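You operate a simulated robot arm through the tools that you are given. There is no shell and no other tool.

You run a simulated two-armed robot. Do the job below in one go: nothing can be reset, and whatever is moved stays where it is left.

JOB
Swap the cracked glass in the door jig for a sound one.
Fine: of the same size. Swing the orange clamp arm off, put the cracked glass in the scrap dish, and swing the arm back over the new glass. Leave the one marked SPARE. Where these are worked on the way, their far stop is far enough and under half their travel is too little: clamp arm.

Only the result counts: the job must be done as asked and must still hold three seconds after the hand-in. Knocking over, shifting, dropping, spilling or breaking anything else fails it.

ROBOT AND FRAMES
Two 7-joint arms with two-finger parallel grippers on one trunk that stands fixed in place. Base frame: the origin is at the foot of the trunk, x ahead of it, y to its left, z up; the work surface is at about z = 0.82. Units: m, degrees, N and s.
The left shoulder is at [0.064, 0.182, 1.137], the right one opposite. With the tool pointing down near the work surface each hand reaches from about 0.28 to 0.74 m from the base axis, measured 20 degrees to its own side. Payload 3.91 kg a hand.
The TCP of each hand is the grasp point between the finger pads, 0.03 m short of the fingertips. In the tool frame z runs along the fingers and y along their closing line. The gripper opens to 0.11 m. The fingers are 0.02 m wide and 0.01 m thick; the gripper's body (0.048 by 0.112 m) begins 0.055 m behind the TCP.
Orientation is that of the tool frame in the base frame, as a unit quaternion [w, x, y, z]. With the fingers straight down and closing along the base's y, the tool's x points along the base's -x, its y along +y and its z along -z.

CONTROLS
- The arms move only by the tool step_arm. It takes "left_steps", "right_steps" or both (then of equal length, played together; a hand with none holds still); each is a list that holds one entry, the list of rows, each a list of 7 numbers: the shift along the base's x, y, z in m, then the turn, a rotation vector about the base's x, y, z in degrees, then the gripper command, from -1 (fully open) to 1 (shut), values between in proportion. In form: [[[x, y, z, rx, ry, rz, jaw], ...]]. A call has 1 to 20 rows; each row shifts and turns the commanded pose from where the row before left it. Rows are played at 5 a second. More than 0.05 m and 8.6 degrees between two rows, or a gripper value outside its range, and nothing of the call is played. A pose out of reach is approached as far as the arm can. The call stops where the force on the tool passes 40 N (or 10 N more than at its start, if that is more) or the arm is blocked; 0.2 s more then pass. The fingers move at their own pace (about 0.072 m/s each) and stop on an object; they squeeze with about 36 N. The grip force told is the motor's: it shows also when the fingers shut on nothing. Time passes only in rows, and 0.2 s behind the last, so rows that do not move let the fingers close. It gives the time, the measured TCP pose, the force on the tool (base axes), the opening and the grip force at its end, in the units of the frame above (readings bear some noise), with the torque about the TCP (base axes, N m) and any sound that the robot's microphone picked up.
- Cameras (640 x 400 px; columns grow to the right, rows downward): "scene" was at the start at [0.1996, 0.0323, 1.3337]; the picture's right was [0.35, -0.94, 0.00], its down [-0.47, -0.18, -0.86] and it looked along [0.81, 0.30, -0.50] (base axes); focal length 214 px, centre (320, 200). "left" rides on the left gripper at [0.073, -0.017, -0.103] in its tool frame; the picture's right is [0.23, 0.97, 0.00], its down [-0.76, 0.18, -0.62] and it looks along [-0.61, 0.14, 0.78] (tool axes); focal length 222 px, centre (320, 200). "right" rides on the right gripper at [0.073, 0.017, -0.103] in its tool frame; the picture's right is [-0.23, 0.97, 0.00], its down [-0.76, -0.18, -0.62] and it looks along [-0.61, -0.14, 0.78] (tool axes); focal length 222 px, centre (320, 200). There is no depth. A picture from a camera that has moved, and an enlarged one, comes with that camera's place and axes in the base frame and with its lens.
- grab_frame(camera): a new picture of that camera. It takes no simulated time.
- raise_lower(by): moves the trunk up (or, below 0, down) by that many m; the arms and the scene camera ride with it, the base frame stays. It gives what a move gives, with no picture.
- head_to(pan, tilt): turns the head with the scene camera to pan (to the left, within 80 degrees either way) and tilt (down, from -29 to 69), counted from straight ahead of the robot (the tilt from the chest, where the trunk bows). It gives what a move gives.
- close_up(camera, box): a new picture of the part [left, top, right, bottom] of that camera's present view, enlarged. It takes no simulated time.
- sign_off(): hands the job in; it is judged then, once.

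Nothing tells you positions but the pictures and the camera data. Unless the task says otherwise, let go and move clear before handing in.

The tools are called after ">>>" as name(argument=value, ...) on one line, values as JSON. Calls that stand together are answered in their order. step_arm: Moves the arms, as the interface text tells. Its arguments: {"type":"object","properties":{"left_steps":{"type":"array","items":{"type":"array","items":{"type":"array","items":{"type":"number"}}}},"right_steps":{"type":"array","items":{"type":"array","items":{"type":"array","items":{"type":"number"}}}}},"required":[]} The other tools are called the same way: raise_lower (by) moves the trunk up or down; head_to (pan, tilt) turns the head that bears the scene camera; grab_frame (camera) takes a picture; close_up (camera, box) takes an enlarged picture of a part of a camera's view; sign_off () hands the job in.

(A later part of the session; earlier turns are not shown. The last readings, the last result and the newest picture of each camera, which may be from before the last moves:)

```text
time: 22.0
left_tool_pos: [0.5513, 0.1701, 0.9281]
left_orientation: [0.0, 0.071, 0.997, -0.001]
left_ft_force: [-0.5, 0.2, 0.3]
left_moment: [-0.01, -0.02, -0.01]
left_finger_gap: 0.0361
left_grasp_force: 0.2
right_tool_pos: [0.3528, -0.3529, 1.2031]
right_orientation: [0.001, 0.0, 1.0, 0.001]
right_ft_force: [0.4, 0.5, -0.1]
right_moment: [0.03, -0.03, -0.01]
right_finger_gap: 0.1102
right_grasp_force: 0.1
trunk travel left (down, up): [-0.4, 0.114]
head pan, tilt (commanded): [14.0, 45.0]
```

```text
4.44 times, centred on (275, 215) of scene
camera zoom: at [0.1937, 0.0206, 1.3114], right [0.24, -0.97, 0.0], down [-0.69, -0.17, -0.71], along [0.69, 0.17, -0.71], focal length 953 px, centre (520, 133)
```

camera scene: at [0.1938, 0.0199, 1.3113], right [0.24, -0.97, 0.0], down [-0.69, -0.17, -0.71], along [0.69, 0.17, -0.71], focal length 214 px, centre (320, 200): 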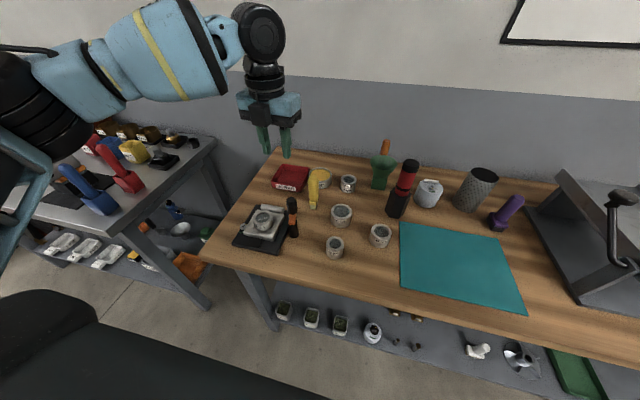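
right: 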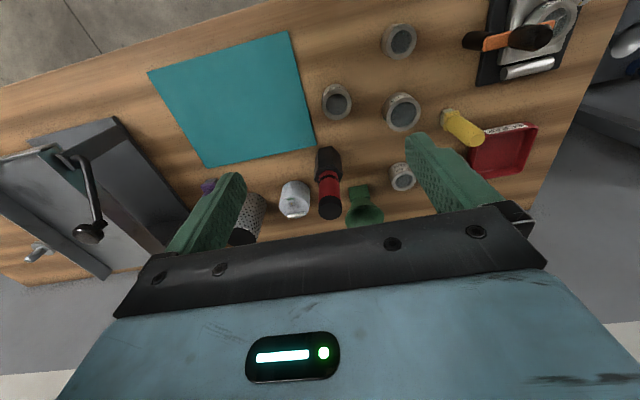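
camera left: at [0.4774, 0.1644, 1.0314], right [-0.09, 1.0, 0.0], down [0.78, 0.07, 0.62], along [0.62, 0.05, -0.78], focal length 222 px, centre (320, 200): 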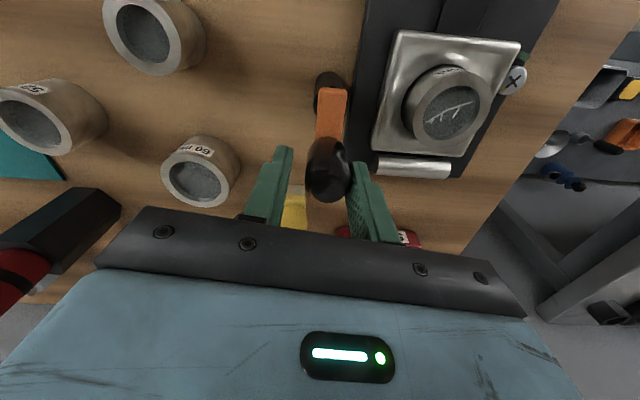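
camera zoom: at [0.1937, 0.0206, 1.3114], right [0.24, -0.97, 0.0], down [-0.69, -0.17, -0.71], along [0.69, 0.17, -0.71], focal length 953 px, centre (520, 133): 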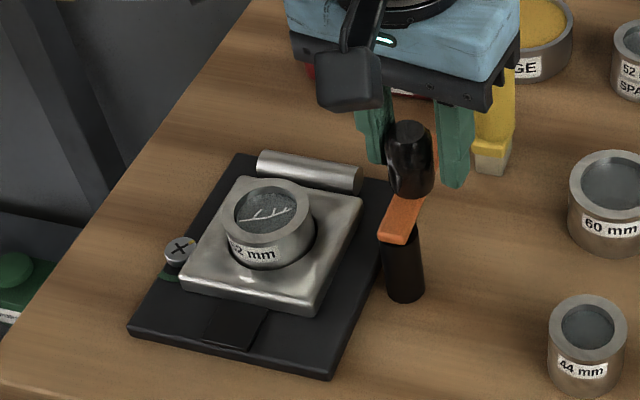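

The arm is again near 95° with no force yet. I'll push on in small arc steps to feel for the stop.

>>> step_arm(left_steps=[[[-0.0007, -0.0041, 0, 0, 0, -8, 0.34], [-0.0013, -0.004, 0, 0, 0, -8, 0.34], [0, 0, 0, 0, 0, 0, 0.34]]])

>>> close_up(camera="scene", box=[225, 170, 325, 260])

>>> grab_frame(camera="left")

```text
time: 22.8
left_tool_pos: [0.5636, 0.1808, 0.9595]
left_orientation: [0.0, 0.21, 0.978, -0.001]
left_ft_force: [0.4, -0.7, 0.0]
left_moment: [0.0, 0.01, -0.02]
left_finger_gap: 0.0363
left_grasp_force: 0.2
left hand out of reach, approached as far as the arm can: row 2
right_tool_pos: [0.3549, -0.3527, 1.2033]
right_orientation: [0.0, 0.0, 1.0, 0.0]
right_ft_force: [-0.3, 0.4, 0.2]
right_moment: [0.0, 0.02, 0.01]
right_finger_gap: 0.1101
right_grasp_force: 0.0
trunk travel left (down, up): [-0.4, 0.114]
head pan, tilt (commanded): [14.0, 45.0]
```

```text
4.44 times, centred on (275, 215) of scene
camera zoom: at [0.194, 0.0211, 1.3113], right [0.24, -0.97, 0.0], down [-0.69, -0.17, -0.71], along [0.69, 0.17, -0.71], focal length 953 px, centre (520, 133)
```

zoom: 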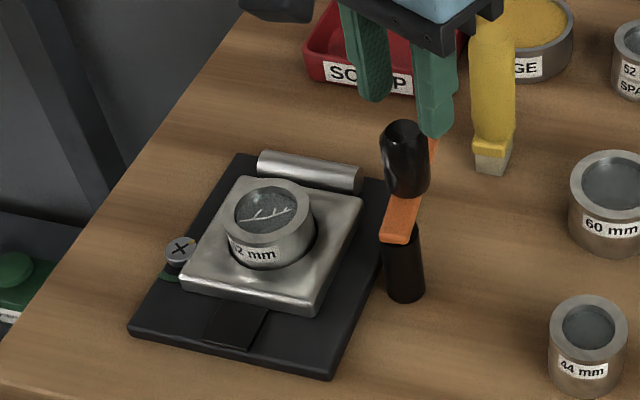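

```text
taken
camera left: at [0.4917, 0.1951, 1.063], right [0.19, 0.98, 0.0], down [0.77, -0.15, 0.62], along [0.61, -0.12, -0.78], focal length 222 px, centre (320, 200)
```

left: 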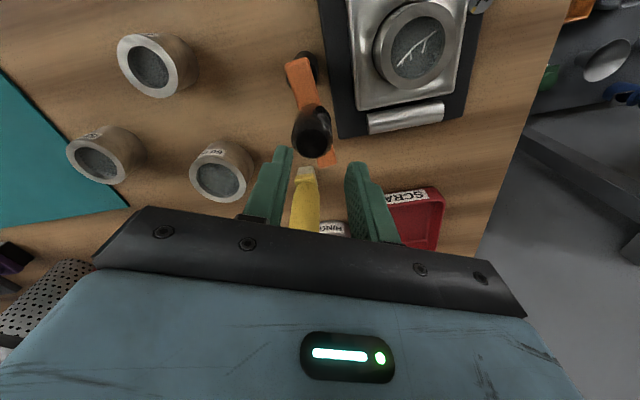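

The hand again reported "out of reach" near y≈0.16 and lifted off; the clamp arm rests about 85–90° open. I'll raise the hand and probe whether the left arm can go further inward at a higher level, since the new glass lies there too.

>>> step_arm(left_steps=[[[0, 0, 0.05, 0, 0, 8, 0.1], [0, 0, 0.03, 0, 0, 8, 0.1], [0, 0, 0, 0, 0, 8, 0.1], [0, -0.02, 0, 0, 0, 0, 0.1], [0, -0.02, 0, 0, 0, 0, 0.1], [0, -0.02, 0, 0, 0, 0, 0.1]]])

>>> grab_frame(camera="scene")

```text
time: 24.2
left_tool_pos: [0.5511, 0.1802, 1.0338]
left_orientation: [0.0, 0.002, 1.0, -0.001]
left_ft_force: [-0.4, 0.6, -0.1]
left_moment: [-0.01, 0.0, 0.02]
left_finger_gap: 0.0497
left_grasp_force: 0.0
left hand out of reach, approached as far as the arm can: row 1, 4, 5, 6
right_tool_pos: [0.3539, -0.3526, 1.2036]
right_orientation: [0.0, 0.0, 1.0, 0.0]
right_ft_force: [-0.1, -0.5, 0.2]
right_moment: [0.0, -0.02, 0.03]
right_finger_gap: 0.11
right_grasp_force: 0.1
trunk travel left (down, up): [-0.4, 0.114]
head pan, tilt (commanded): [14.0, 45.0]
```

```text
taken
camera scene: at [0.1939, 0.0206, 1.3114], right [0.24, -0.97, 0.0], down [-0.69, -0.17, -0.71], along [0.69, 0.17, -0.71], focal length 214 px, centre (320, 200)
```

scene: 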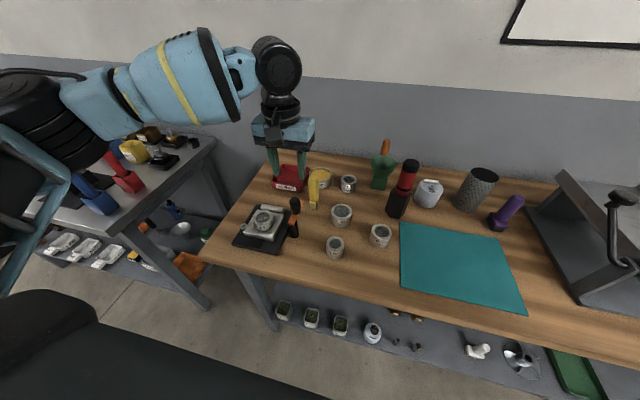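

The left arm in its present posture cannot go inward past y≈0.175 at this distance. I'll test whether pulling back first lets it go further inward.

>>> step_arm(left_steps=[[[-0.03, 0, 0.01, 0, 0, 0, 0.1], [-0.03, 0, 0.01, 0, 0, 0, 0.1], [-0.03, 0, 0, 0, 0, 0, 0.1], [-0.03, 0, 0, 0, 0, 0, 0.1], [-0.01, -0.02, 0, 0, 0, 0, 0.1], [-0.01, -0.02, 0, 0, 0, 0, 0.1], [0, -0.02, 0, 0, 0, 0, 0.1], [0, -0.02, 0, 0, 0, 0, 0.1]]])

>>> grab_frame(camera="scene")

```text
time: 26.0
left_tool_pos: [0.4116, 0.1095, 1.0522]
left_orientation: [0.001, 0.0, 1.0, -0.001]
left_ft_force: [-0.4, 1.4, 0.7]
left_moment: [0.01, 0.01, 0.02]
left_finger_gap: 0.0497
left_grasp_force: 0.0
left hand out of reach, approached as far as the arm can: row 8
right_tool_pos: [0.3537, -0.3534, 1.2048]
right_orientation: [0.001, 0.0, 1.0, 0.0]
right_ft_force: [-0.1, -1.3, 1.1]
right_moment: [0.02, 0.0, 0.0]
right_finger_gap: 0.1097
right_grasp_force: 0.1
trunk travel left (down, up): [-0.4, 0.114]
head pan, tilt (commanded): [14.0, 45.0]
```

```text
taken
camera scene: at [0.1932, 0.0207, 1.3115], right [0.24, -0.97, 0.0], down [-0.69, -0.17, -0.71], along [0.69, 0.17, -0.71], focal length 214 px, centre (320, 200)
```

scene: 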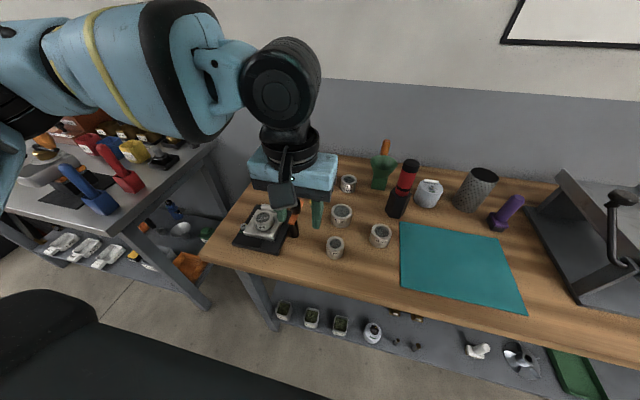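

The inward limit depends on posture: the right hand started well inward at a height near its shoulder. Lowering the trunk should bring the shoulders nearer to the working height, so I'll first raise the left hand, then lower the trunk by 0.2 m.

>>> step_arm(left_steps=[[[0, 0.02, 0.045, 0, 0, 0, 0.1], [0, 0.02, 0.045, 0, 0, 0, 0.1], [0, 0.02, 0.045, 0, 0, 0, 0.1], [0, 0, 0.045, 0, 0, 0, 0.1], [0, 0, 0.03, 0, 0, 0, 0.1]]], right_steps=[[[0, 0, 0.02, 0, 0, 0, -1], [0, 0, 0.02, 0, 0, 0, -1], [0, 0, 0.02, 0, 0, 0, -1], [0, 0, 0, 0, 0, 0, -1], [0, 0, 0, 0, 0, 0, -1]]])

>>> raise_lower(by=-0.2)

>>> grab_frame(camera="scene")

>>> grab_frame(camera="right")

```text
time: 27.2
left_tool_pos: [0.4129, 0.1722, 1.2644]
left_orientation: [-0.001, 0.002, 1.0, -0.001]
left_ft_force: [0.0, -1.2, -0.9]
left_moment: [-0.03, 0.03, 0.02]
left_finger_gap: 0.0494
left_grasp_force: 0.1
right_tool_pos: [0.366, -0.3314, 1.2373]
right_orientation: [0.001, 0.001, 1.0, 0.001]
right_ft_force: [-0.4, 0.3, 0.1]
right_moment: [-0.01, -0.01, -0.01]
right_finger_gap: 0.1099
right_grasp_force: 0.1
right hand out of reach, approached as far as the arm can: row 1, 2, 3
trunk travel left (down, up): [-0.4, 0.114]
head pan, tilt (commanded): [14.0, 45.0]
```

```text
time: 29.3
left_tool_pos: [0.413, 0.1724, 1.0635]
left_orientation: [-0.001, -0.003, 1.0, -0.005]
left_ft_force: [-0.4, -0.2, 0.9]
left_moment: [-0.02, -0.02, -0.01]
left_finger_gap: 0.0497
left_grasp_force: 0.1
right_tool_pos: [0.4164, -0.33, 0.9783]
right_orientation: [-0.101, 0.0, 0.995, 0.001]
right_ft_force: [0.1, 0.2, 0.1]
right_moment: [0.0, -0.02, -0.03]
right_finger_gap: 0.1103
right_grasp_force: 0.1
trunk travel left (down, up): [-0.2, 0.314]
head pan, tilt (commanded): [14.0, 45.0]
```

```text
taken
camera scene: at [0.2561, 0.0231, 1.104], right [0.27, -0.96, 0.0], down [-0.66, -0.19, -0.72], along [0.7, 0.19, -0.69], focal length 214 px, centre (320, 200)
```

scene: 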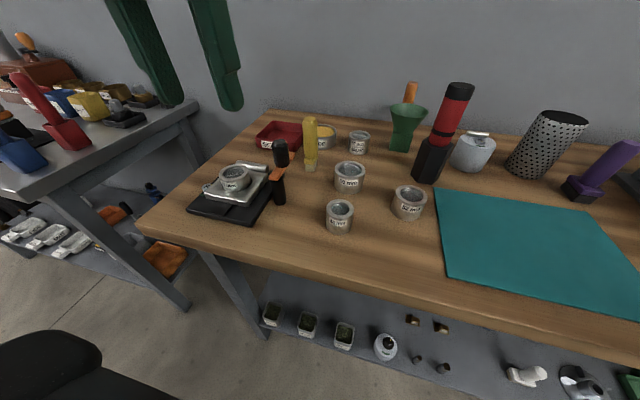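

```text
taken
camera right: at [0.3654, -0.3144, 1.0938], right [0.22, 0.97, -0.04], down [0.87, -0.18, 0.46], along [0.44, -0.14, -0.89], focal length 222 px, centre (320, 200)
```

right: 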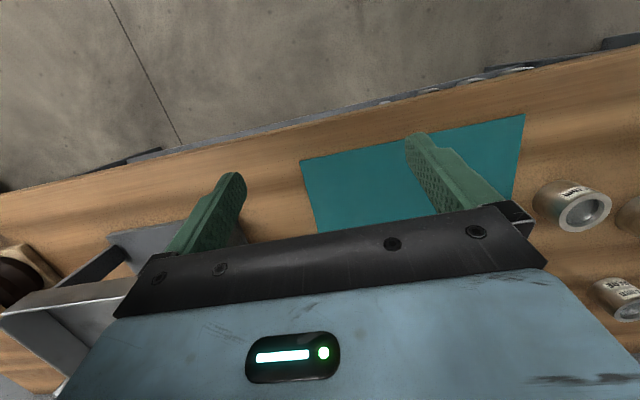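

The trunk lowered and everything is still in place. Now I'll test whether the left hand can reach inward toward the new 52 mm glass at this trunk height, staying high.

>>> step_arm(left_steps=[[[0.02, -0.03, 0, 0, 0, 0, 0.1], [0.02, -0.03, 0, 0, 0, 0, 0.1], [0.02, -0.03, 0, 0, 0, 0, 0.1], [0.02, -0.03, 0, 0, 0, 0, 0.1], [0.02, -0.03, 0, 0, 0, 0, 0.1], [0.02, -0.03, 0, 0, 0, 0, 0.1], [0.02, -0.03, 0, 0, 0, 0, 0.1]]])

>>> grab_frame(camera="scene")

```text
time: 30.9
left_tool_pos: [0.4791, 0.1599, 1.0269]
left_orientation: [0.0, 0.001, 1.0, 0.0]
left_ft_force: [-0.2, 1.0, 0.0]
left_moment: [0.03, 0.04, -0.02]
left_finger_gap: 0.0496
left_grasp_force: 0.0
left hand out of reach, approached as far as the arm can: row 1, 2, 3, 4, 5, 6, 7
right_tool_pos: [0.4168, -0.3295, 0.978]
right_orientation: [-0.101, 0.0, 0.995, 0.001]
right_ft_force: [-0.6, 0.8, -0.3]
right_moment: [-0.02, 0.01, 0.0]
right_finger_gap: 0.1099
right_grasp_force: 0.1
trunk travel left (down, up): [-0.2, 0.314]
head pan, tilt (commanded): [14.0, 45.0]
```

```text
taken
camera scene: at [0.2561, 0.0206, 1.1018], right [0.24, -0.97, 0.0], down [-0.69, -0.17, -0.71], along [0.69, 0.17, -0.71], focal length 214 px, centre (320, 200)
```

scene: 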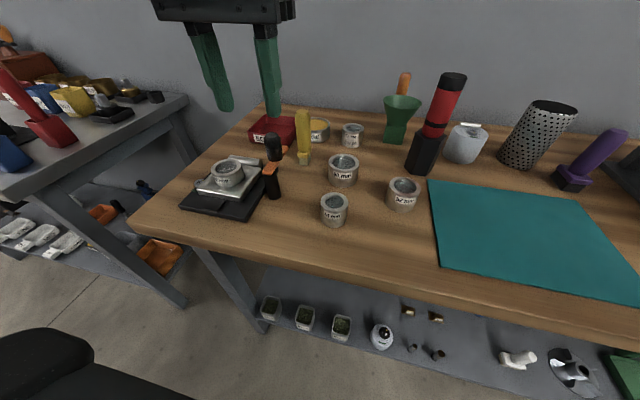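

Lowering the trunk made inward reach worse, so a higher shoulder (wrist lower relative to it) should help. I'll raise the trunk to its upper limit and test again.

>>> raise_lower(by=0.31)

>>> grab_frame(camera="scene")

```text
time: 34.0
left_tool_pos: [0.3164, 0.1619, 1.51]
left_orientation: [0.235, -0.002, 0.972, -0.002]
left_ft_force: [33.7, 19.6, 1.1]
left_moment: [-1.38, 2.63, -1.37]
left_finger_gap: 0.0495
left_grasp_force: 0.1
right_tool_pos: [0.4161, -0.331, 1.2877]
right_orientation: [-0.103, 0.0, 0.995, 0.001]
right_ft_force: [-0.2, 0.6, 0.0]
right_moment: [0.01, 0.03, 0.0]
right_finger_gap: 0.1099
right_grasp_force: 0.0
trunk travel left (down, up): [-0.51, 0.004]
head pan, tilt (commanded): [14.0, 45.0]
```

```text
taken
camera scene: at [0.0972, 0.0227, 1.4456], right [0.26, -0.97, 0.0], down [-0.64, -0.17, -0.75], along [0.72, 0.2, -0.67], focal length 214 px, centre (320, 200)
```

scene: 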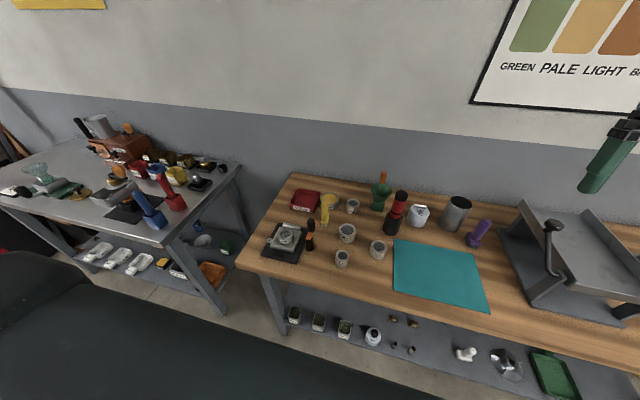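

The left hand was carried up and now feels about 39 N, likely touching the robot itself near the head. I'll look through the left camera before moving.

>>> grab_frame(camera="left")

>>> grab_frame(camera="right")

```text
taken
camera left: at [0.2054, 0.1452, 1.5695], right [-0.2, 0.97, -0.11], down [0.39, 0.18, 0.9], along [0.9, 0.14, -0.42], focal length 222 px, centre (320, 200)
```

left: 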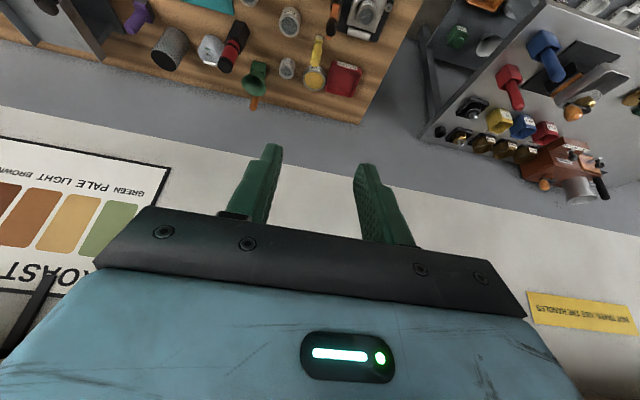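

```text
taken
camera right: at [0.3665, -0.3147, 1.4025], right [0.22, 0.97, -0.04], down [0.87, -0.18, 0.46], along [0.44, -0.14, -0.89], focal length 222 px, centre (320, 200)
```

right: 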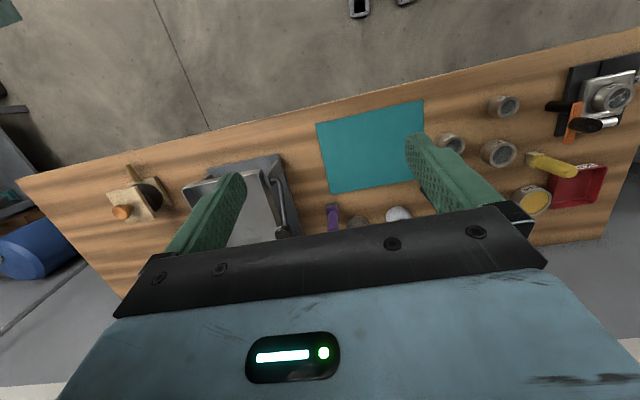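

The table items are all intact; the left wrist seems jammed near the head. I'll ease the left hand forward and outward in small steps.

>>> step_arm(left_steps=[[[0.01, 0.01, -0.005, 0, 0, 0, 0.1], [0.01, 0.01, -0.005, 0, 0, 0, 0.1], [0.01, 0.01, -0.005, 0, 0, 0, 0.1]]])

>>> grab_frame(camera="left")

```text
time: 34.8
left_tool_pos: [0.3444, 0.1905, 1.4959]
left_orientation: [0.238, 0.0, 0.971, 0.0]
left_ft_force: [-0.4, -0.2, 0.1]
left_moment: [0.06, -0.01, 0.02]
left_finger_gap: 0.0494
left_grasp_force: 0.0
right_tool_pos: [0.4166, -0.3297, 1.2886]
right_orientation: [-0.101, 0.0, 0.995, 0.0]
right_ft_force: [1.4, -0.2, -0.1]
right_moment: [-0.02, -0.02, 0.01]
right_finger_gap: 0.11
right_grasp_force: 0.1
trunk travel left (down, up): [-0.51, 0.004]
head pan, tilt (commanded): [14.0, 45.0]
```

```text
taken
camera left: at [0.2329, 0.1745, 1.5552], right [-0.2, 0.97, -0.11], down [0.39, 0.18, 0.9], along [0.9, 0.14, -0.41], focal length 222 px, centre (320, 200)
```

left: 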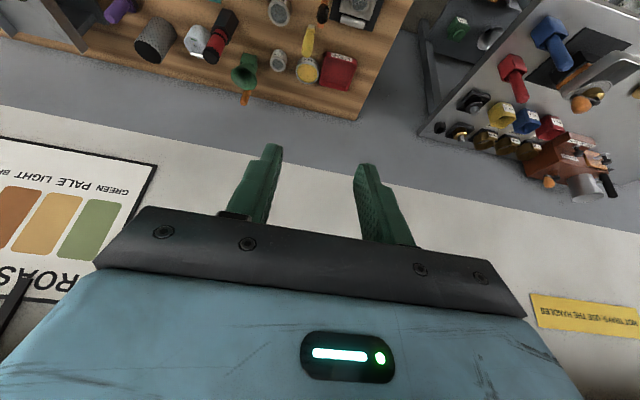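

The hand is free again. I'll bring it down and outward while straightening the tool to vertical.

>>> step_arm(left_steps=[[[0.007, 0.0075, -0.031, 0, 3.44, 0, 0.1], [0.007, 0.0075, -0.031, 0, 3.44, 0, 0.1], [0.007, 0.0075, -0.031, 0, 3.44, 0, 0.1], [0.007, 0.0075, -0.031, 0, 3.44, 0, 0.1], [0.007, 0.0075, -0.031, 0, 3.44, 0, 0.1], [0.007, 0.0075, -0.031, 0, 3.44, 0, 0.1], [0.007, 0.0075, -0.031, 0, 3.44, 0, 0.1], [0.007, 0.0075, -0.031, 0, 3.44, 0, 0.1]]])

>>> grab_frame(camera="scene")

```text
time: 36.6
left_tool_pos: [0.4011, 0.2496, 1.2487]
left_orientation: [-0.001, 0.0, 1.0, -0.001]
left_ft_force: [0.6, -0.4, -0.1]
left_moment: [-0.02, -0.03, -0.01]
left_finger_gap: 0.0496
left_grasp_force: 0.1
right_tool_pos: [0.4168, -0.33, 1.2873]
right_orientation: [-0.101, 0.0, 0.995, 0.001]
right_ft_force: [-0.1, 0.4, 0.5]
right_moment: [0.0, 0.01, -0.03]
right_finger_gap: 0.1101
right_grasp_force: 0.0
trunk travel left (down, up): [-0.51, 0.004]
head pan, tilt (commanded): [14.0, 45.0]
```

```text
taken
camera scene: at [0.0957, 0.0209, 1.441], right [0.24, -0.97, 0.0], down [-0.69, -0.17, -0.71], along [0.69, 0.17, -0.71], focal length 214 px, centre (320, 200)
```

scene: 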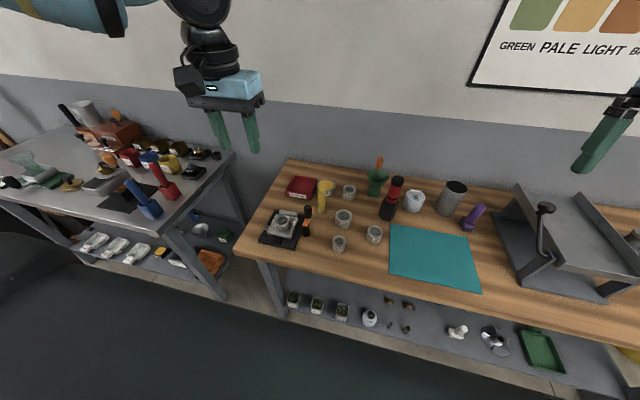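

With the trunk high the arm looks well placed. I'll bring the left hand down to about z=1.0 in front of the jig and then probe inward.

>>> step_arm(left_steps=[[[0.006, -0.006, -0.031, 0, 0, 0, 0.1], [0.006, -0.006, -0.031, 0, 0, 0, 0.1], [0.006, -0.006, -0.031, 0, 0, 0, 0.1], [0.006, -0.006, -0.031, 0, 0, 0, 0.1], [0.006, -0.006, -0.031, 0, 0, 0, 0.1], [0.006, -0.006, -0.031, 0, 0, 0, 0.1], [0.006, -0.006, -0.031, 0, 0, 0, 0.1], [0.006, -0.006, -0.031, 0, 0, 0, 0.1], [0.01, -0.03, 0, 0, 0, 0, 0.1], [0.01, -0.03, 0, 0, 0, 0, 0.1], [0.01, -0.03, 0, 0, 0, 0, 0.1], [0.01, -0.03, 0, 0, 0, 0, 0.1]]])

>>> grab_frame(camera="scene")

```text
time: 39.2
left_tool_pos: [0.4424, 0.1624, 1.0286]
left_orientation: [0.001, 0.0, 1.0, -0.002]
left_ft_force: [-0.3, 0.8, -0.1]
left_moment: [0.02, 0.03, 0.02]
left_finger_gap: 0.0497
left_grasp_force: 0.1
left hand out of reach, approached as far as the arm can: row 9, 10, 11, 12
right_tool_pos: [0.4149, -0.3299, 1.2871]
right_orientation: [-0.101, 0.001, 0.995, 0.001]
right_ft_force: [0.1, 0.2, 0.7]
right_moment: [0.02, -0.04, 0.0]
right_finger_gap: 0.1102
right_grasp_force: 0.1
trunk travel left (down, up): [-0.51, 0.004]
head pan, tilt (commanded): [14.0, 45.0]
```

```text
taken
camera scene: at [0.0943, 0.0204, 1.4412], right [0.24, -0.97, 0.0], down [-0.69, -0.17, -0.71], along [0.69, 0.17, -0.71], focal length 214 px, centre (320, 200)
```

scene: 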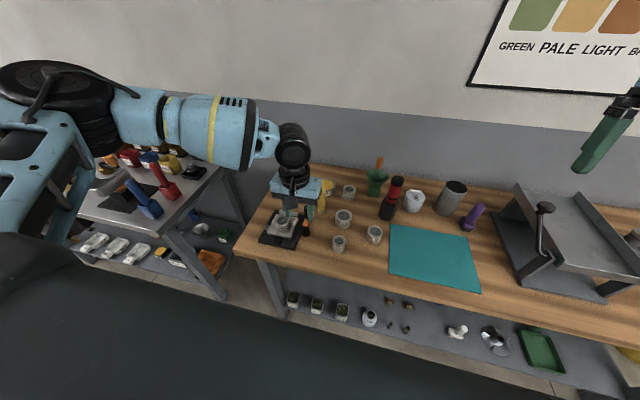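

The left arm is stuck in an elbow-out posture that blocks inward reach. The right hand started at (0.515, -0.074), so it can probably reach the new glass; I'll go back to the starting trunk height and check the right arm's reach along its original path.

>>> step_arm(left_steps=[[[-0.005, 0.03, 0.045, 0, 0, 0, 0.1], [-0.005, 0.03, 0.045, 0, 0, 0, 0.1], [0, 0.03, 0.045, 0, 0, 0, 0.1], [0, 0.02, 0.045, 0, 0, 0, 0.1], [0, 0.0, 0.045, 0, 0, 0, 0.1]]], right_steps=[[[0, 0, 0, 0, -2.3, 0, -1], [0, 0, 0, 0, -2.3, 0, -1], [0, 0, 0, 0, -2.3, 0, -1], [0, 0, 0, 0, -2.3, 0, -1], [0, 0, 0, 0, -2.4, 0, -1]]])

>>> raise_lower(by=-0.11)

```text
refused: row 1 steps farther than a row can; nothing moved
```

```text
time: 40.6
left_tool_pos: [0.4437, 0.1624, 0.9195]
left_orientation: [0.001, -0.001, 1.0, -0.001]
left_ft_force: [0.4, 0.7, 0.7]
left_moment: [0.02, -0.03, -0.01]
left_finger_gap: 0.0496
left_grasp_force: 0.0
right_tool_pos: [0.4155, -0.3305, 1.1768]
right_orientation: [-0.1, 0.0, 0.995, 0.0]
right_ft_force: [-0.6, -0.1, 0.5]
right_moment: [-0.03, 0.01, 0.02]
right_finger_gap: 0.1102
right_grasp_force: 0.1
trunk travel left (down, up): [-0.4, 0.114]
head pan, tilt (commanded): [14.0, 45.0]
```

The step was refused as slightly too long, but the trunk move went fine and the left hand is clear at z=0.92. I'll raise the left hand now and straighten the right one.

>>> step_arm(left_steps=[[[0, 0, 0.045, 0, 0, 0, 0.1], [0, 0.01, 0.045, 0, 0, 0, 0.1], [0, 0.02, 0.04, 0, 0, 0, 0.1], [0, 0.03, 0.035, 0, 0, 0, 0.1], [0, 0.03, 0.035, 0, 0, 0, 0.1]]], right_steps=[[[0, 0, 0, 0, -2.3, 0, -1], [0, 0, 0, 0, -2.3, 0, -1], [0, 0, 0, 0, -2.3, 0, -1], [0, 0, 0, 0, -2.3, 0, -1], [0, 0, 0, 0, -2.4, 0, -1]]])

>>> grab_frame(camera="scene")

```text
time: 41.8
left_tool_pos: [0.4434, 0.2538, 1.1196]
left_orientation: [0.0, 0.0, 1.0, -0.002]
left_ft_force: [0.1, 0.2, 0.4]
left_moment: [0.0, -0.01, 0.02]
left_finger_gap: 0.0497
left_grasp_force: 0.0
right_tool_pos: [0.4153, -0.3304, 1.1792]
right_orientation: [0.001, -0.001, 1.0, 0.001]
right_ft_force: [1.0, -0.1, 0.2]
right_moment: [0.01, -0.02, -0.02]
right_finger_gap: 0.1098
right_grasp_force: 0.1
trunk travel left (down, up): [-0.4, 0.114]
head pan, tilt (commanded): [14.0, 45.0]
```

```text
taken
camera scene: at [0.193, 0.0208, 1.3115], right [0.24, -0.97, 0.0], down [-0.69, -0.17, -0.71], along [0.69, 0.17, -0.71], focal length 214 px, centre (320, 200)
```

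scene: 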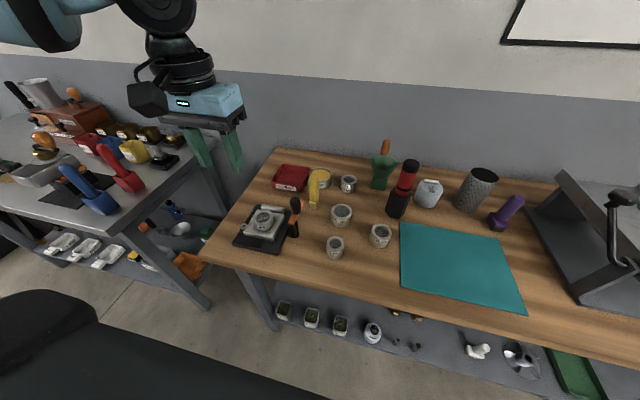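

Now I'll move the right hand back toward its starting place to see how far inward it can go.

>>> step_arm(right_steps=[[[0.0142, 0.0366, -0.0025, 0, 0, 0, -1], [0.0142, 0.0366, -0.0025, 0, 0, 0, -1], [0.0142, 0.0366, -0.0025, 0, 0, 0, -1], [0.0142, 0.0366, -0.0025, 0, 0, 0, -1], [0.0142, 0.0366, -0.0025, 0, 0, 0, -1], [0.0142, 0.0366, -0.0025, 0, 0, 0, -1], [0.0142, 0.0366, -0.0025, 0, 0, 0, -1]]])

>>> head_to(pan=0, tilt=35)

>>> grab_frame(camera="scene")

```text
time: 43.4
left_tool_pos: [0.4447, 0.2545, 1.1178]
left_orientation: [0.001, 0.0, 1.0, -0.002]
left_ft_force: [-0.2, 0.2, 0.1]
left_moment: [-0.03, 0.0, 0.02]
left_finger_gap: 0.0495
left_grasp_force: 0.0
right_tool_pos: [0.5182, -0.0737, 1.1597]
right_orientation: [-0.001, 0.001, 1.0, 0.001]
right_ft_force: [0.0, 1.0, 0.4]
right_moment: [0.01, -0.01, 0.0]
right_finger_gap: 0.1098
right_grasp_force: 0.1
trunk travel left (down, up): [-0.4, 0.114]
head pan, tilt (commanded): [14.0, 45.0]
```

```text
time: 44.2
left_tool_pos: [0.4445, 0.2529, 1.1194]
left_orientation: [0.0, 0.0, 1.0, -0.001]
left_ft_force: [0.2, -0.2, -0.7]
left_moment: [-0.01, -0.02, 0.0]
left_finger_gap: 0.0496
left_grasp_force: 0.1
right_tool_pos: [0.5174, -0.075, 1.1601]
right_orientation: [0.001, 0.001, 1.0, 0.001]
right_ft_force: [0.4, 0.6, -0.6]
right_moment: [0.0, -0.01, -0.01]
right_finger_gap: 0.1099
right_grasp_force: 0.1
trunk travel left (down, up): [-0.4, 0.114]
head pan, tilt (commanded): [0.0, 35.0]
```

```text
taken
camera scene: at [0.2029, 0.001, 1.3262], right [0.0, -1.0, 0.0], down [-0.57, 0.0, -0.82], along [0.82, 0.0, -0.57], focal length 214 px, centre (320, 200)
```

scene: 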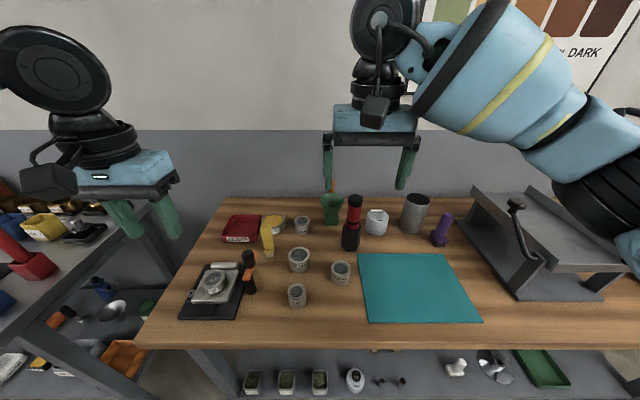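

The right hand comes inward without trouble; its elbow posture is better. I'll move the left hand out of the way and probe how far left the right hand can go, perhaps all the way to the jig.

>>> step_arm(left_steps=[[[-0.013, 0.0335, 0.016, 0, 0, 0, 0.1], [-0.013, 0.0335, 0.016, 0, 0, 0, 0.1], [-0.013, 0.0335, 0.016, 0, 0, 0, 0.1], [-0.013, 0.0335, 0.016, 0, 0, 0, 0.1], [-0.013, 0.0335, 0.016, 0, 0, 0, 0.1]]])

>>> step_arm(right_steps=[[[0, 0.03, -0.01, 0, 0, 0, -1], [0, 0.03, -0.01, 0, 0, 0, -1], [0, 0.03, -0.01, 0, 0, 0, -1], [0, 0.03, -0.01, 0, 0, 0, -1], [0, 0.03, -0.01, 0, 0, 0, -1], [0, 0.03, -0.01, 0, 0, 0, -1], [0, 0.03, -0.01, 0, 0, 0, -1], [0, 0.03, 0, 0, 0, 0, -1]]])

>>> grab_frame(camera="scene")

```text
time: 45.4
left_tool_pos: [0.3804, 0.4193, 1.1987]
left_orientation: [-0.001, 0.0, 1.0, -0.002]
left_ft_force: [-1.4, 0.3, 0.1]
left_moment: [-0.02, 0.02, 0.01]
left_finger_gap: 0.0497
left_grasp_force: 0.0
right_tool_pos: [0.5158, -0.0734, 1.1599]
right_orientation: [0.0, -0.001, 1.0, 0.002]
right_ft_force: [-0.2, -0.7, 0.6]
right_moment: [-0.06, 0.01, 0.04]
right_finger_gap: 0.11
right_grasp_force: 0.0
trunk travel left (down, up): [-0.4, 0.114]
head pan, tilt (commanded): [0.0, 35.0]
```

```text
time: 47.3
left_tool_pos: [0.3795, 0.4198, 1.1984]
left_orientation: [0.001, 0.0, 1.0, -0.001]
left_ft_force: [-0.5, 0.1, -0.4]
left_moment: [-0.09, 0.0, 0.02]
left_finger_gap: 0.0495
left_grasp_force: 0.1
right_tool_pos: [0.5697, 0.0878, 1.0943]
right_orientation: [-0.008, 0.074, 0.997, 0.014]
right_ft_force: [0.7, 0.7, 0.7]
right_moment: [-0.05, 0.01, 0.01]
right_finger_gap: 0.1099
right_grasp_force: 0.1
right hand out of reach, approached as far as the arm can: row 8
trunk travel left (down, up): [-0.4, 0.114]
head pan, tilt (commanded): [0.0, 35.0]
stopped in row 8 (right hand): the arm was blocked; the commanded pose is now the measured one
```

```text
taken
camera scene: at [0.2019, 0.0022, 1.3264], right [0.0, -1.0, 0.0], down [-0.57, 0.0, -0.82], along [0.82, 0.0, -0.57], focal length 214 px, centre (320, 200)
```

scene: 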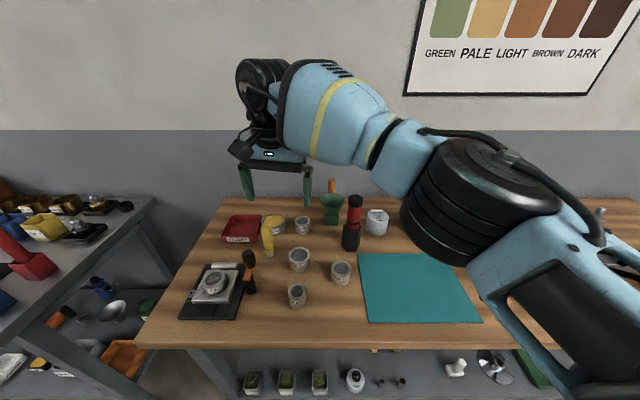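

The right hand reaches to about y=0.13, so it can pick up the new 52 mm glass and set it down at a shared spot near (0.455, 0.125), where the left hand can take it. I'll bring the right hand back and hover over the new glass at about (0.554, -0.052).

>>> step_arm(right_steps=[[[-0.003, -0.028, -0.005, -0.8, -0.45, 4.25, -1], [-0.003, -0.028, -0.005, -0.8, -0.45, 4.25, -1], [-0.003, -0.028, -0.015, 0, 0, 0, -1], [-0.003, -0.028, -0.02, 0, 0, 0, -1], [-0.003, -0.028, -0.02, 0, 0, 0, -1], [0, 0, 0, 0, 0, 0, -1]]])

>>> grab_frame(camera="right")

>>> grab_frame(camera="scene")

```text
time: 48.7
left_tool_pos: [0.3813, 0.4189, 1.1982]
left_orientation: [0.0, 0.0, 1.0, -0.002]
left_ft_force: [0.1, 0.1, -0.1]
left_moment: [-0.01, 0.01, 0.04]
left_finger_gap: 0.0493
left_grasp_force: 0.0
right_tool_pos: [0.5536, -0.0507, 1.0267]
right_orientation: [0.001, -0.003, 1.0, -0.001]
right_ft_force: [0.5, 0.1, 0.2]
right_moment: [-0.02, -0.02, 0.0]
right_finger_gap: 0.1101
right_grasp_force: 0.1
trunk travel left (down, up): [-0.4, 0.114]
head pan, tilt (commanded): [0.0, 35.0]
```

```text
taken
camera right: at [0.4804, -0.036, 1.1303], right [0.22, 0.98, 0.0], down [0.76, -0.17, 0.62], along [0.61, -0.14, -0.78], focal length 222 px, centre (320, 200)
```

right: 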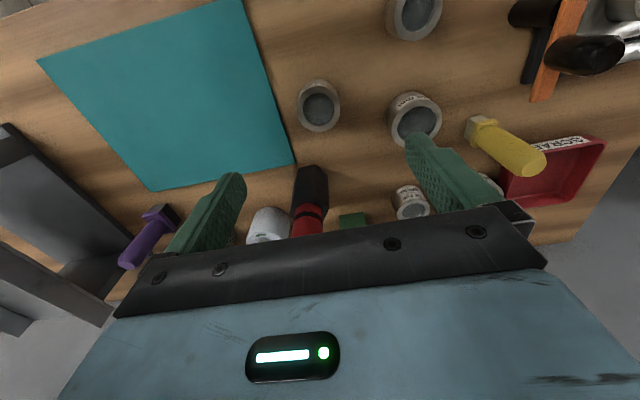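

```text
taken
camera scene: at [0.2027, 0.0016, 1.3262], right [0.0, -1.0, 0.0], down [-0.57, 0.0, -0.82], along [0.82, 0.0, -0.57], focal length 214 px, centre (320, 200)
```

scene: 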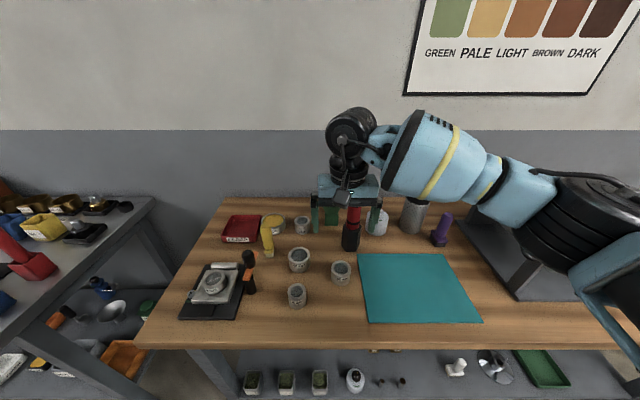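

The right hand is hovering right above the 52 mm glass. I'll take an enlarged picture to check its centring before descending.

>>> close_up(camera="right", box=[270, 60, 370, 150])

>>> close_up(camera="scene", box=[270, 230, 370, 320])

```text
4.44 times, centred on (320, 105) of right
camera zoom: at [0.4804, -0.036, 1.1303], right [0.22, 0.98, 0.0], down [0.76, -0.17, 0.62], along [0.61, -0.14, -0.78], focal length 987 px, centre (320, 622)
```

zoom: 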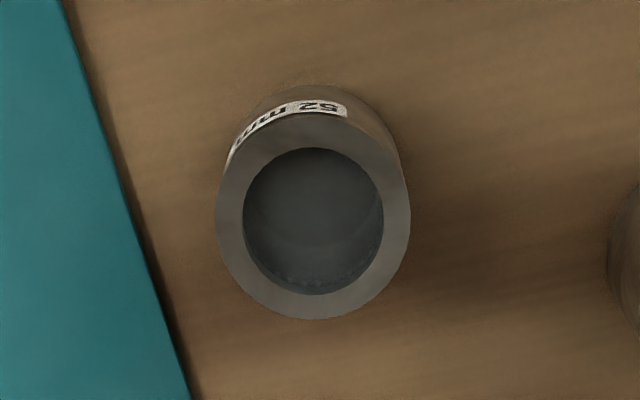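

```text
4.44 times, centred on (320, 275) of scene
camera zoom: at [0.2027, 0.0016, 1.3262], right [0.0, -1.0, 0.0], down [-0.57, 0.0, -0.82], along [0.82, 0.0, -0.57], focal length 953 px, centre (320, -133)
```

zoom: 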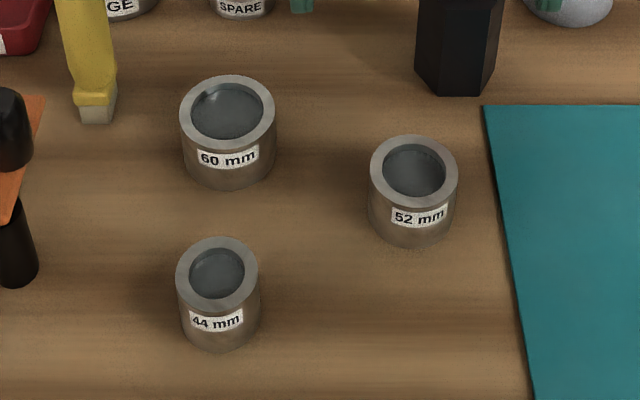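

The glass centre is at about (0.555, -0.0545). I'll shift slightly and descend so the fingers straddle it, stopping with the tips about 15 mm above the table.

>>> step_arm(right_steps=[[[0.0015, -0.004, -0.03, 0, 0, 0, -0.45], [0, 0, -0.04, 0, 0, 0, -0.45], [0, 0, -0.04, 0, 0, 0, -0.45], [0, 0, -0.03, 0, 0, 0, -0.45], [0, 0, -0.02, 0, 0, 0, -0.45], [0, 0, 0, 0, 0, 0, -0.45]]])

>>> grab_frame(camera="right")

>>> close_up(camera="scene", box=[290, 200, 400, 310])

```text
time: 50.1
left_tool_pos: [0.3803, 0.4191, 1.1982]
left_orientation: [0.001, 0.0, 1.0, -0.002]
left_ft_force: [0.2, 0.7, -0.2]
left_moment: [0.01, -0.02, -0.01]
left_finger_gap: 0.0497
left_grasp_force: 0.1
right_tool_pos: [0.555, -0.054, 0.869]
right_orientation: [0.001, -0.002, 1.0, 0.0]
right_ft_force: [0.8, 0.4, 0.0]
right_moment: [0.01, 0.01, 0.02]
right_finger_gap: 0.0799
right_grasp_force: 0.1
trunk travel left (down, up): [-0.4, 0.114]
head pan, tilt (commanded): [0.0, 35.0]
```

```text
taken
camera right: at [0.483, -0.0396, 0.9722], right [0.22, 0.98, 0.0], down [0.76, -0.17, 0.62], along [0.61, -0.14, -0.78], focal length 222 px, centre (320, 200)
```

right: 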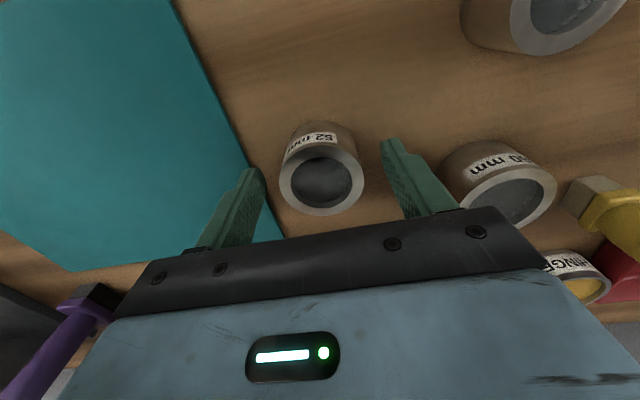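

```text
3.64 times, centred on (345, 255) of scene
camera zoom: at [0.2028, 0.001, 1.3262], right [0.0, -1.0, 0.0], down [-0.57, 0.0, -0.82], along [0.82, 0.0, -0.57], focal length 780 px, centre (229, 0)
```

zoom: 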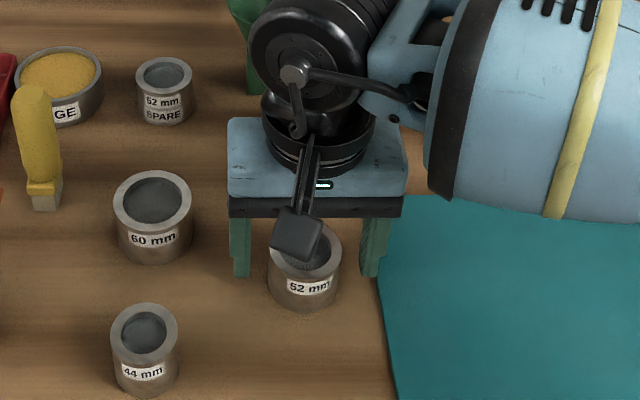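

The glass sits centred between the fingers. I'll close on it.

>>> step_arm(right_steps=[[[0, 0, 0, 0, 0, 0, 0.2], [0, 0, 0, 0, 0, 0, 0.2], [0, 0, 0, 0, 0, 0, 0.4], [0, 0, 0, 0, 0, 0, 0.4]]])

>>> grab_frame(camera="right")

```text
time: 51.1
left_tool_pos: [0.3801, 0.418, 1.1987]
left_orientation: [0.0, 0.0, 1.0, -0.001]
left_ft_force: [0.5, -0.4, 0.2]
left_moment: [0.0, 0.01, 0.02]
left_finger_gap: 0.0495
left_grasp_force: 0.0
right_tool_pos: [0.5556, -0.0558, 0.8689]
right_orientation: [0.001, -0.003, 1.0, 0.0]
right_ft_force: [-0.1, -0.1, -0.3]
right_moment: [-0.02, -0.01, -0.02]
right_finger_gap: 0.0504
right_grasp_force: 35.7
trunk travel left (down, up): [-0.4, 0.114]
head pan, tilt (commanded): [0.0, 35.0]
```

```text
taken
camera right: at [0.4832, -0.0397, 0.9724], right [0.22, 0.98, 0.0], down [0.76, -0.17, 0.62], along [0.61, -0.14, -0.78], focal length 222 px, centre (320, 200)
```

right: 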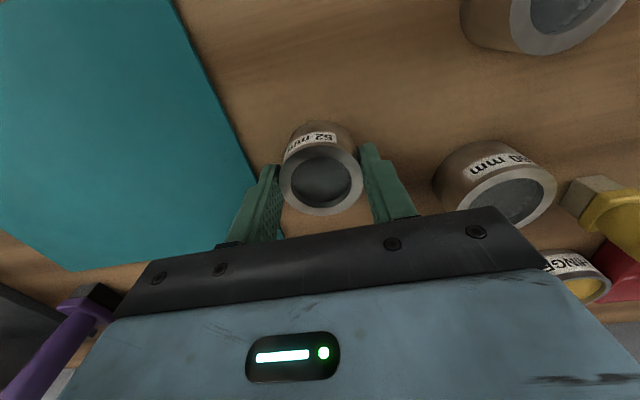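

The glass is held (gap 50 mm, 36 N). I'll lift it and carry it over toward the shared spot near (0.455, 0.125), passing above the 44 mm glass.

>>> step_arm(right_steps=[[[0, 0, 0.02, 0, 0, 0, 0.4], [0, 0, 0.03, 0, 0, 0, 0.4], [0, 0, 0.04, 0, 0, 0, 0.4], [0, 0, 0.03, 0, 0, 0, 0.4], [-0.015, 0.025, 0, 0, 0, 0, 0.4], [-0.015, 0.025, 0, 0, 0, 0, 0.4], [-0.015, 0.025, 0, 0, 0, 0, 0.4], [-0.015, 0.025, 0, 0, 0, 0, 0.4], [0, 0, 0, 0, 0, 0, 0.4]]])

>>> grab_frame(camera="scene")

>>> grab_frame(camera="right")

```text
time: 53.1
left_tool_pos: [0.3803, 0.4188, 1.198]
left_orientation: [0.0, 0.0, 1.0, -0.001]
left_ft_force: [-0.7, -0.1, -0.2]
left_moment: [0.01, 0.03, 0.0]
left_finger_gap: 0.0494
left_grasp_force: 0.2
right_tool_pos: [0.4964, 0.0441, 0.987]
right_orientation: [0.001, -0.003, 1.0, 0.001]
right_ft_force: [-1.4, 0.1, -1.6]
right_moment: [0.0, -0.02, -0.02]
right_finger_gap: 0.0502
right_grasp_force: 35.9
trunk travel left (down, up): [-0.4, 0.114]
head pan, tilt (commanded): [0.0, 35.0]
```

```text
taken
camera scene: at [0.2031, 0.0005, 1.3261], right [0.0, -1.0, 0.0], down [-0.57, 0.0, -0.82], along [0.82, 0.0, -0.57], focal length 214 px, centre (320, 200)
```

scene: 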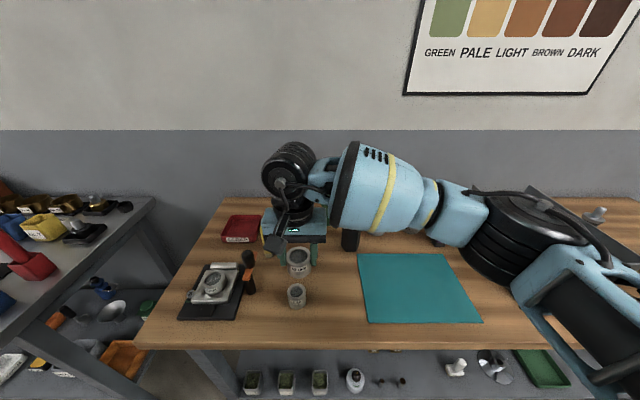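

```text
taken
camera right: at [0.4233, 0.0594, 1.091], right [0.22, 0.97, 0.0], down [0.76, -0.17, 0.62], along [0.61, -0.14, -0.78], focal length 222 px, centre (320, 200)
```

right: 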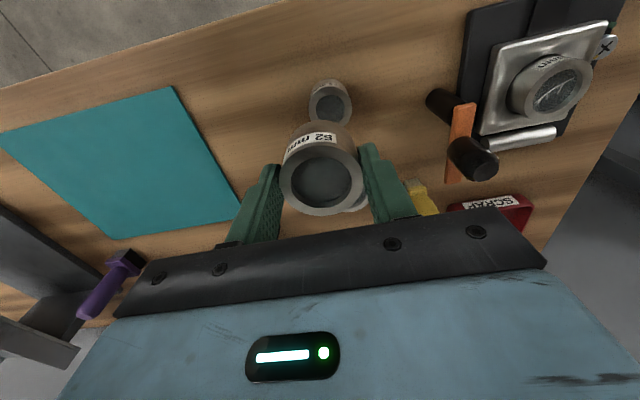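

The glass is held firmly and clear of the others. I'll continue in small steps toward the shared spot.

>>> step_arm(right_steps=[[[-0.01, 0.02, 0, 0, 0, 0, 0.4], [-0.01, 0.02, 0, 0, 0, 0, 0.4], [-0.01, 0.02, 0, 0, 0, 0, 0.4], [-0.01, 0.02, 0, 0, 0, 0, 0.4]]])

>>> grab_frame(camera="right")

```text
time: 54.1
left_tool_pos: [0.3814, 0.4191, 1.1986]
left_orientation: [0.0, -0.001, 1.0, -0.001]
left_ft_force: [-0.8, -0.3, 0.1]
left_moment: [-0.02, -0.02, -0.02]
left_finger_gap: 0.0496
left_grasp_force: 0.0
right_tool_pos: [0.4537, 0.1237, 0.9881]
right_orientation: [0.001, -0.002, 1.0, 0.0]
right_ft_force: [0.7, -0.2, -1.2]
right_moment: [-0.04, -0.03, -0.01]
right_finger_gap: 0.0504
right_grasp_force: 36.3
trunk travel left (down, up): [-0.4, 0.114]
head pan, tilt (commanded): [0.0, 35.0]
```

```text
taken
camera right: at [0.3817, 0.1399, 1.0915], right [0.22, 0.98, 0.0], down [0.76, -0.17, 0.62], along [0.61, -0.14, -0.78], focal length 222 px, centre (320, 200)
```

right: 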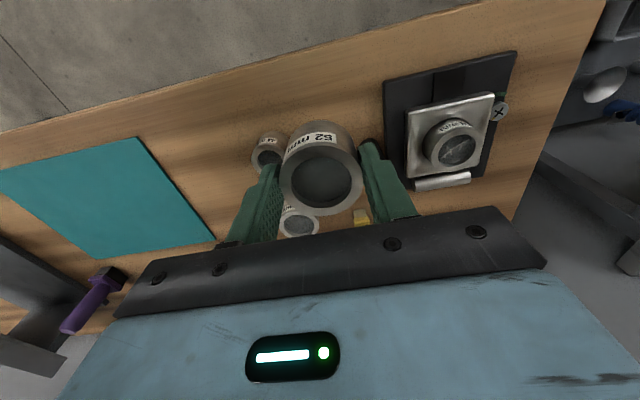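

The right hand reached (0.454, 0.124). I'll shift to about (0.445, 0.135), then lower the glass toward the table there.

>>> step_arm(right_steps=[[[-0.009, 0.011, 0, 0, 0, 0, 0.4], [0, 0, -0.03, 0, 0, 0, 0.4], [0, 0, -0.03, 0, 0, 0, 0.4], [0, 0, -0.03, 0, 0, 0, 0.4], [0, 0, -0.02, 0, 0, 0, 0.4], [0, 0, 0, 0, 0, 0, 0.4]]])

>>> grab_frame(camera="right")

>>> close_up(camera="scene", box=[170, 220, 340, 350])

```text
time: 55.5
left_tool_pos: [0.3804, 0.419, 1.1999]
left_orientation: [0.0, -0.001, 1.0, -0.001]
left_ft_force: [-0.3, 0.8, -0.2]
left_moment: [0.02, -0.03, 0.0]
left_finger_gap: 0.0495
left_grasp_force: 0.0
right_tool_pos: [0.4463, 0.1344, 0.878]
right_orientation: [0.0, -0.001, 1.0, 0.0]
right_ft_force: [0.5, 0.3, -1.3]
right_moment: [0.02, 0.02, 0.02]
right_finger_gap: 0.0505
right_grasp_force: 35.9
trunk travel left (down, up): [-0.4, 0.114]
head pan, tilt (commanded): [0.0, 35.0]
```

```text
taken
camera right: at [0.3735, 0.1503, 0.9814], right [0.22, 0.98, 0.0], down [0.76, -0.17, 0.62], along [0.61, -0.14, -0.78], focal length 222 px, centre (320, 200)
```

right: 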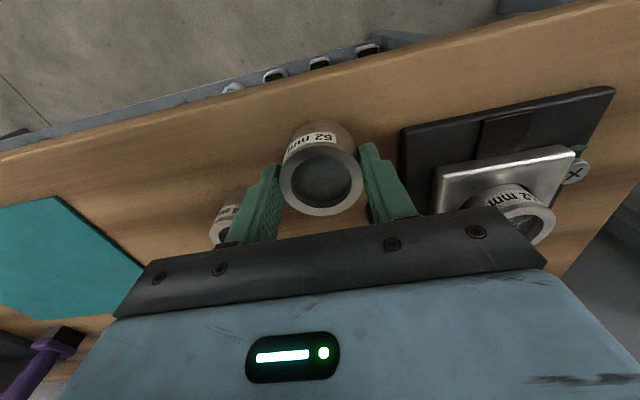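

```text
3.08 times, centred on (255, 285) of scene
camera zoom: at [0.2029, 0.0009, 1.3262], right [0.0, -1.0, 0.0], down [-0.57, 0.0, -0.82], along [0.82, 0.0, -0.57], focal length 660 px, centre (520, -62)
```

zoom: 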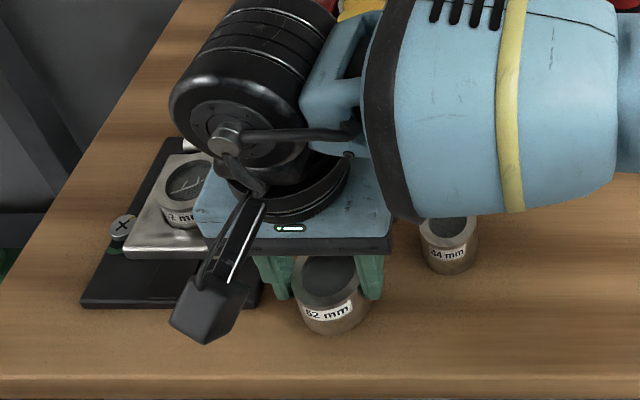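

The glass hangs about 9 mm above the table at the shared spot. I'll set it down, release gently and lift the right hand away.

>>> step_arm(right_steps=[[[0, 0, -0.005, 0, 0, 0, 0.4], [0, 0, -0.0035, 0, 0, 0, 0.4], [0, 0, 0, 0, 0, 0, 0.4]]])

```text
time: 56.3
left_tool_pos: [0.3804, 0.4182, 1.1981]
left_orientation: [0.0, 0.0, 1.0, -0.001]
left_ft_force: [-0.4, 0.0, 0.1]
left_moment: [0.02, 0.0, 0.0]
left_finger_gap: 0.0496
left_grasp_force: 0.1
right_tool_pos: [0.4467, 0.1358, 0.8691]
right_orientation: [0.0, -0.002, 1.0, 0.0]
right_ft_force: [-0.2, -0.2, -1.5]
right_moment: [0.0, 0.02, 0.01]
right_finger_gap: 0.0503
right_grasp_force: 35.6
trunk travel left (down, up): [-0.4, 0.114]
head pan, tilt (commanded): [0.0, 35.0]
```

The weight still hangs on the fingers, so I'll lower in 1 mm steps until it touches.

>>> step_arm(right_steps=[[[0, 0, -0.001, 0, 0, 0, 0.4], [0, 0, -0.001, 0, 0, 0, 0.4], [0, 0, 0, 0, 0, 0, 0.4]]])

```text
time: 57.1
left_tool_pos: [0.3802, 0.4187, 1.1999]
left_orientation: [0.0, -0.001, 1.0, 0.0]
left_ft_force: [-0.4, 0.5, 0.7]
left_moment: [-0.01, -0.03, 0.05]
left_finger_gap: 0.0497
left_grasp_force: 0.0
right_tool_pos: [0.4461, 0.1362, 0.8693]
right_orientation: [0.002, -0.003, 1.0, 0.0]
right_ft_force: [2.3, -0.5, 10.8]
right_moment: [-0.1, 0.04, -0.03]
right_finger_gap: 0.0504
right_grasp_force: 36.2
trunk travel left (down, up): [-0.4, 0.114]
head pan, tilt (commanded): [0.0, 35.0]
```

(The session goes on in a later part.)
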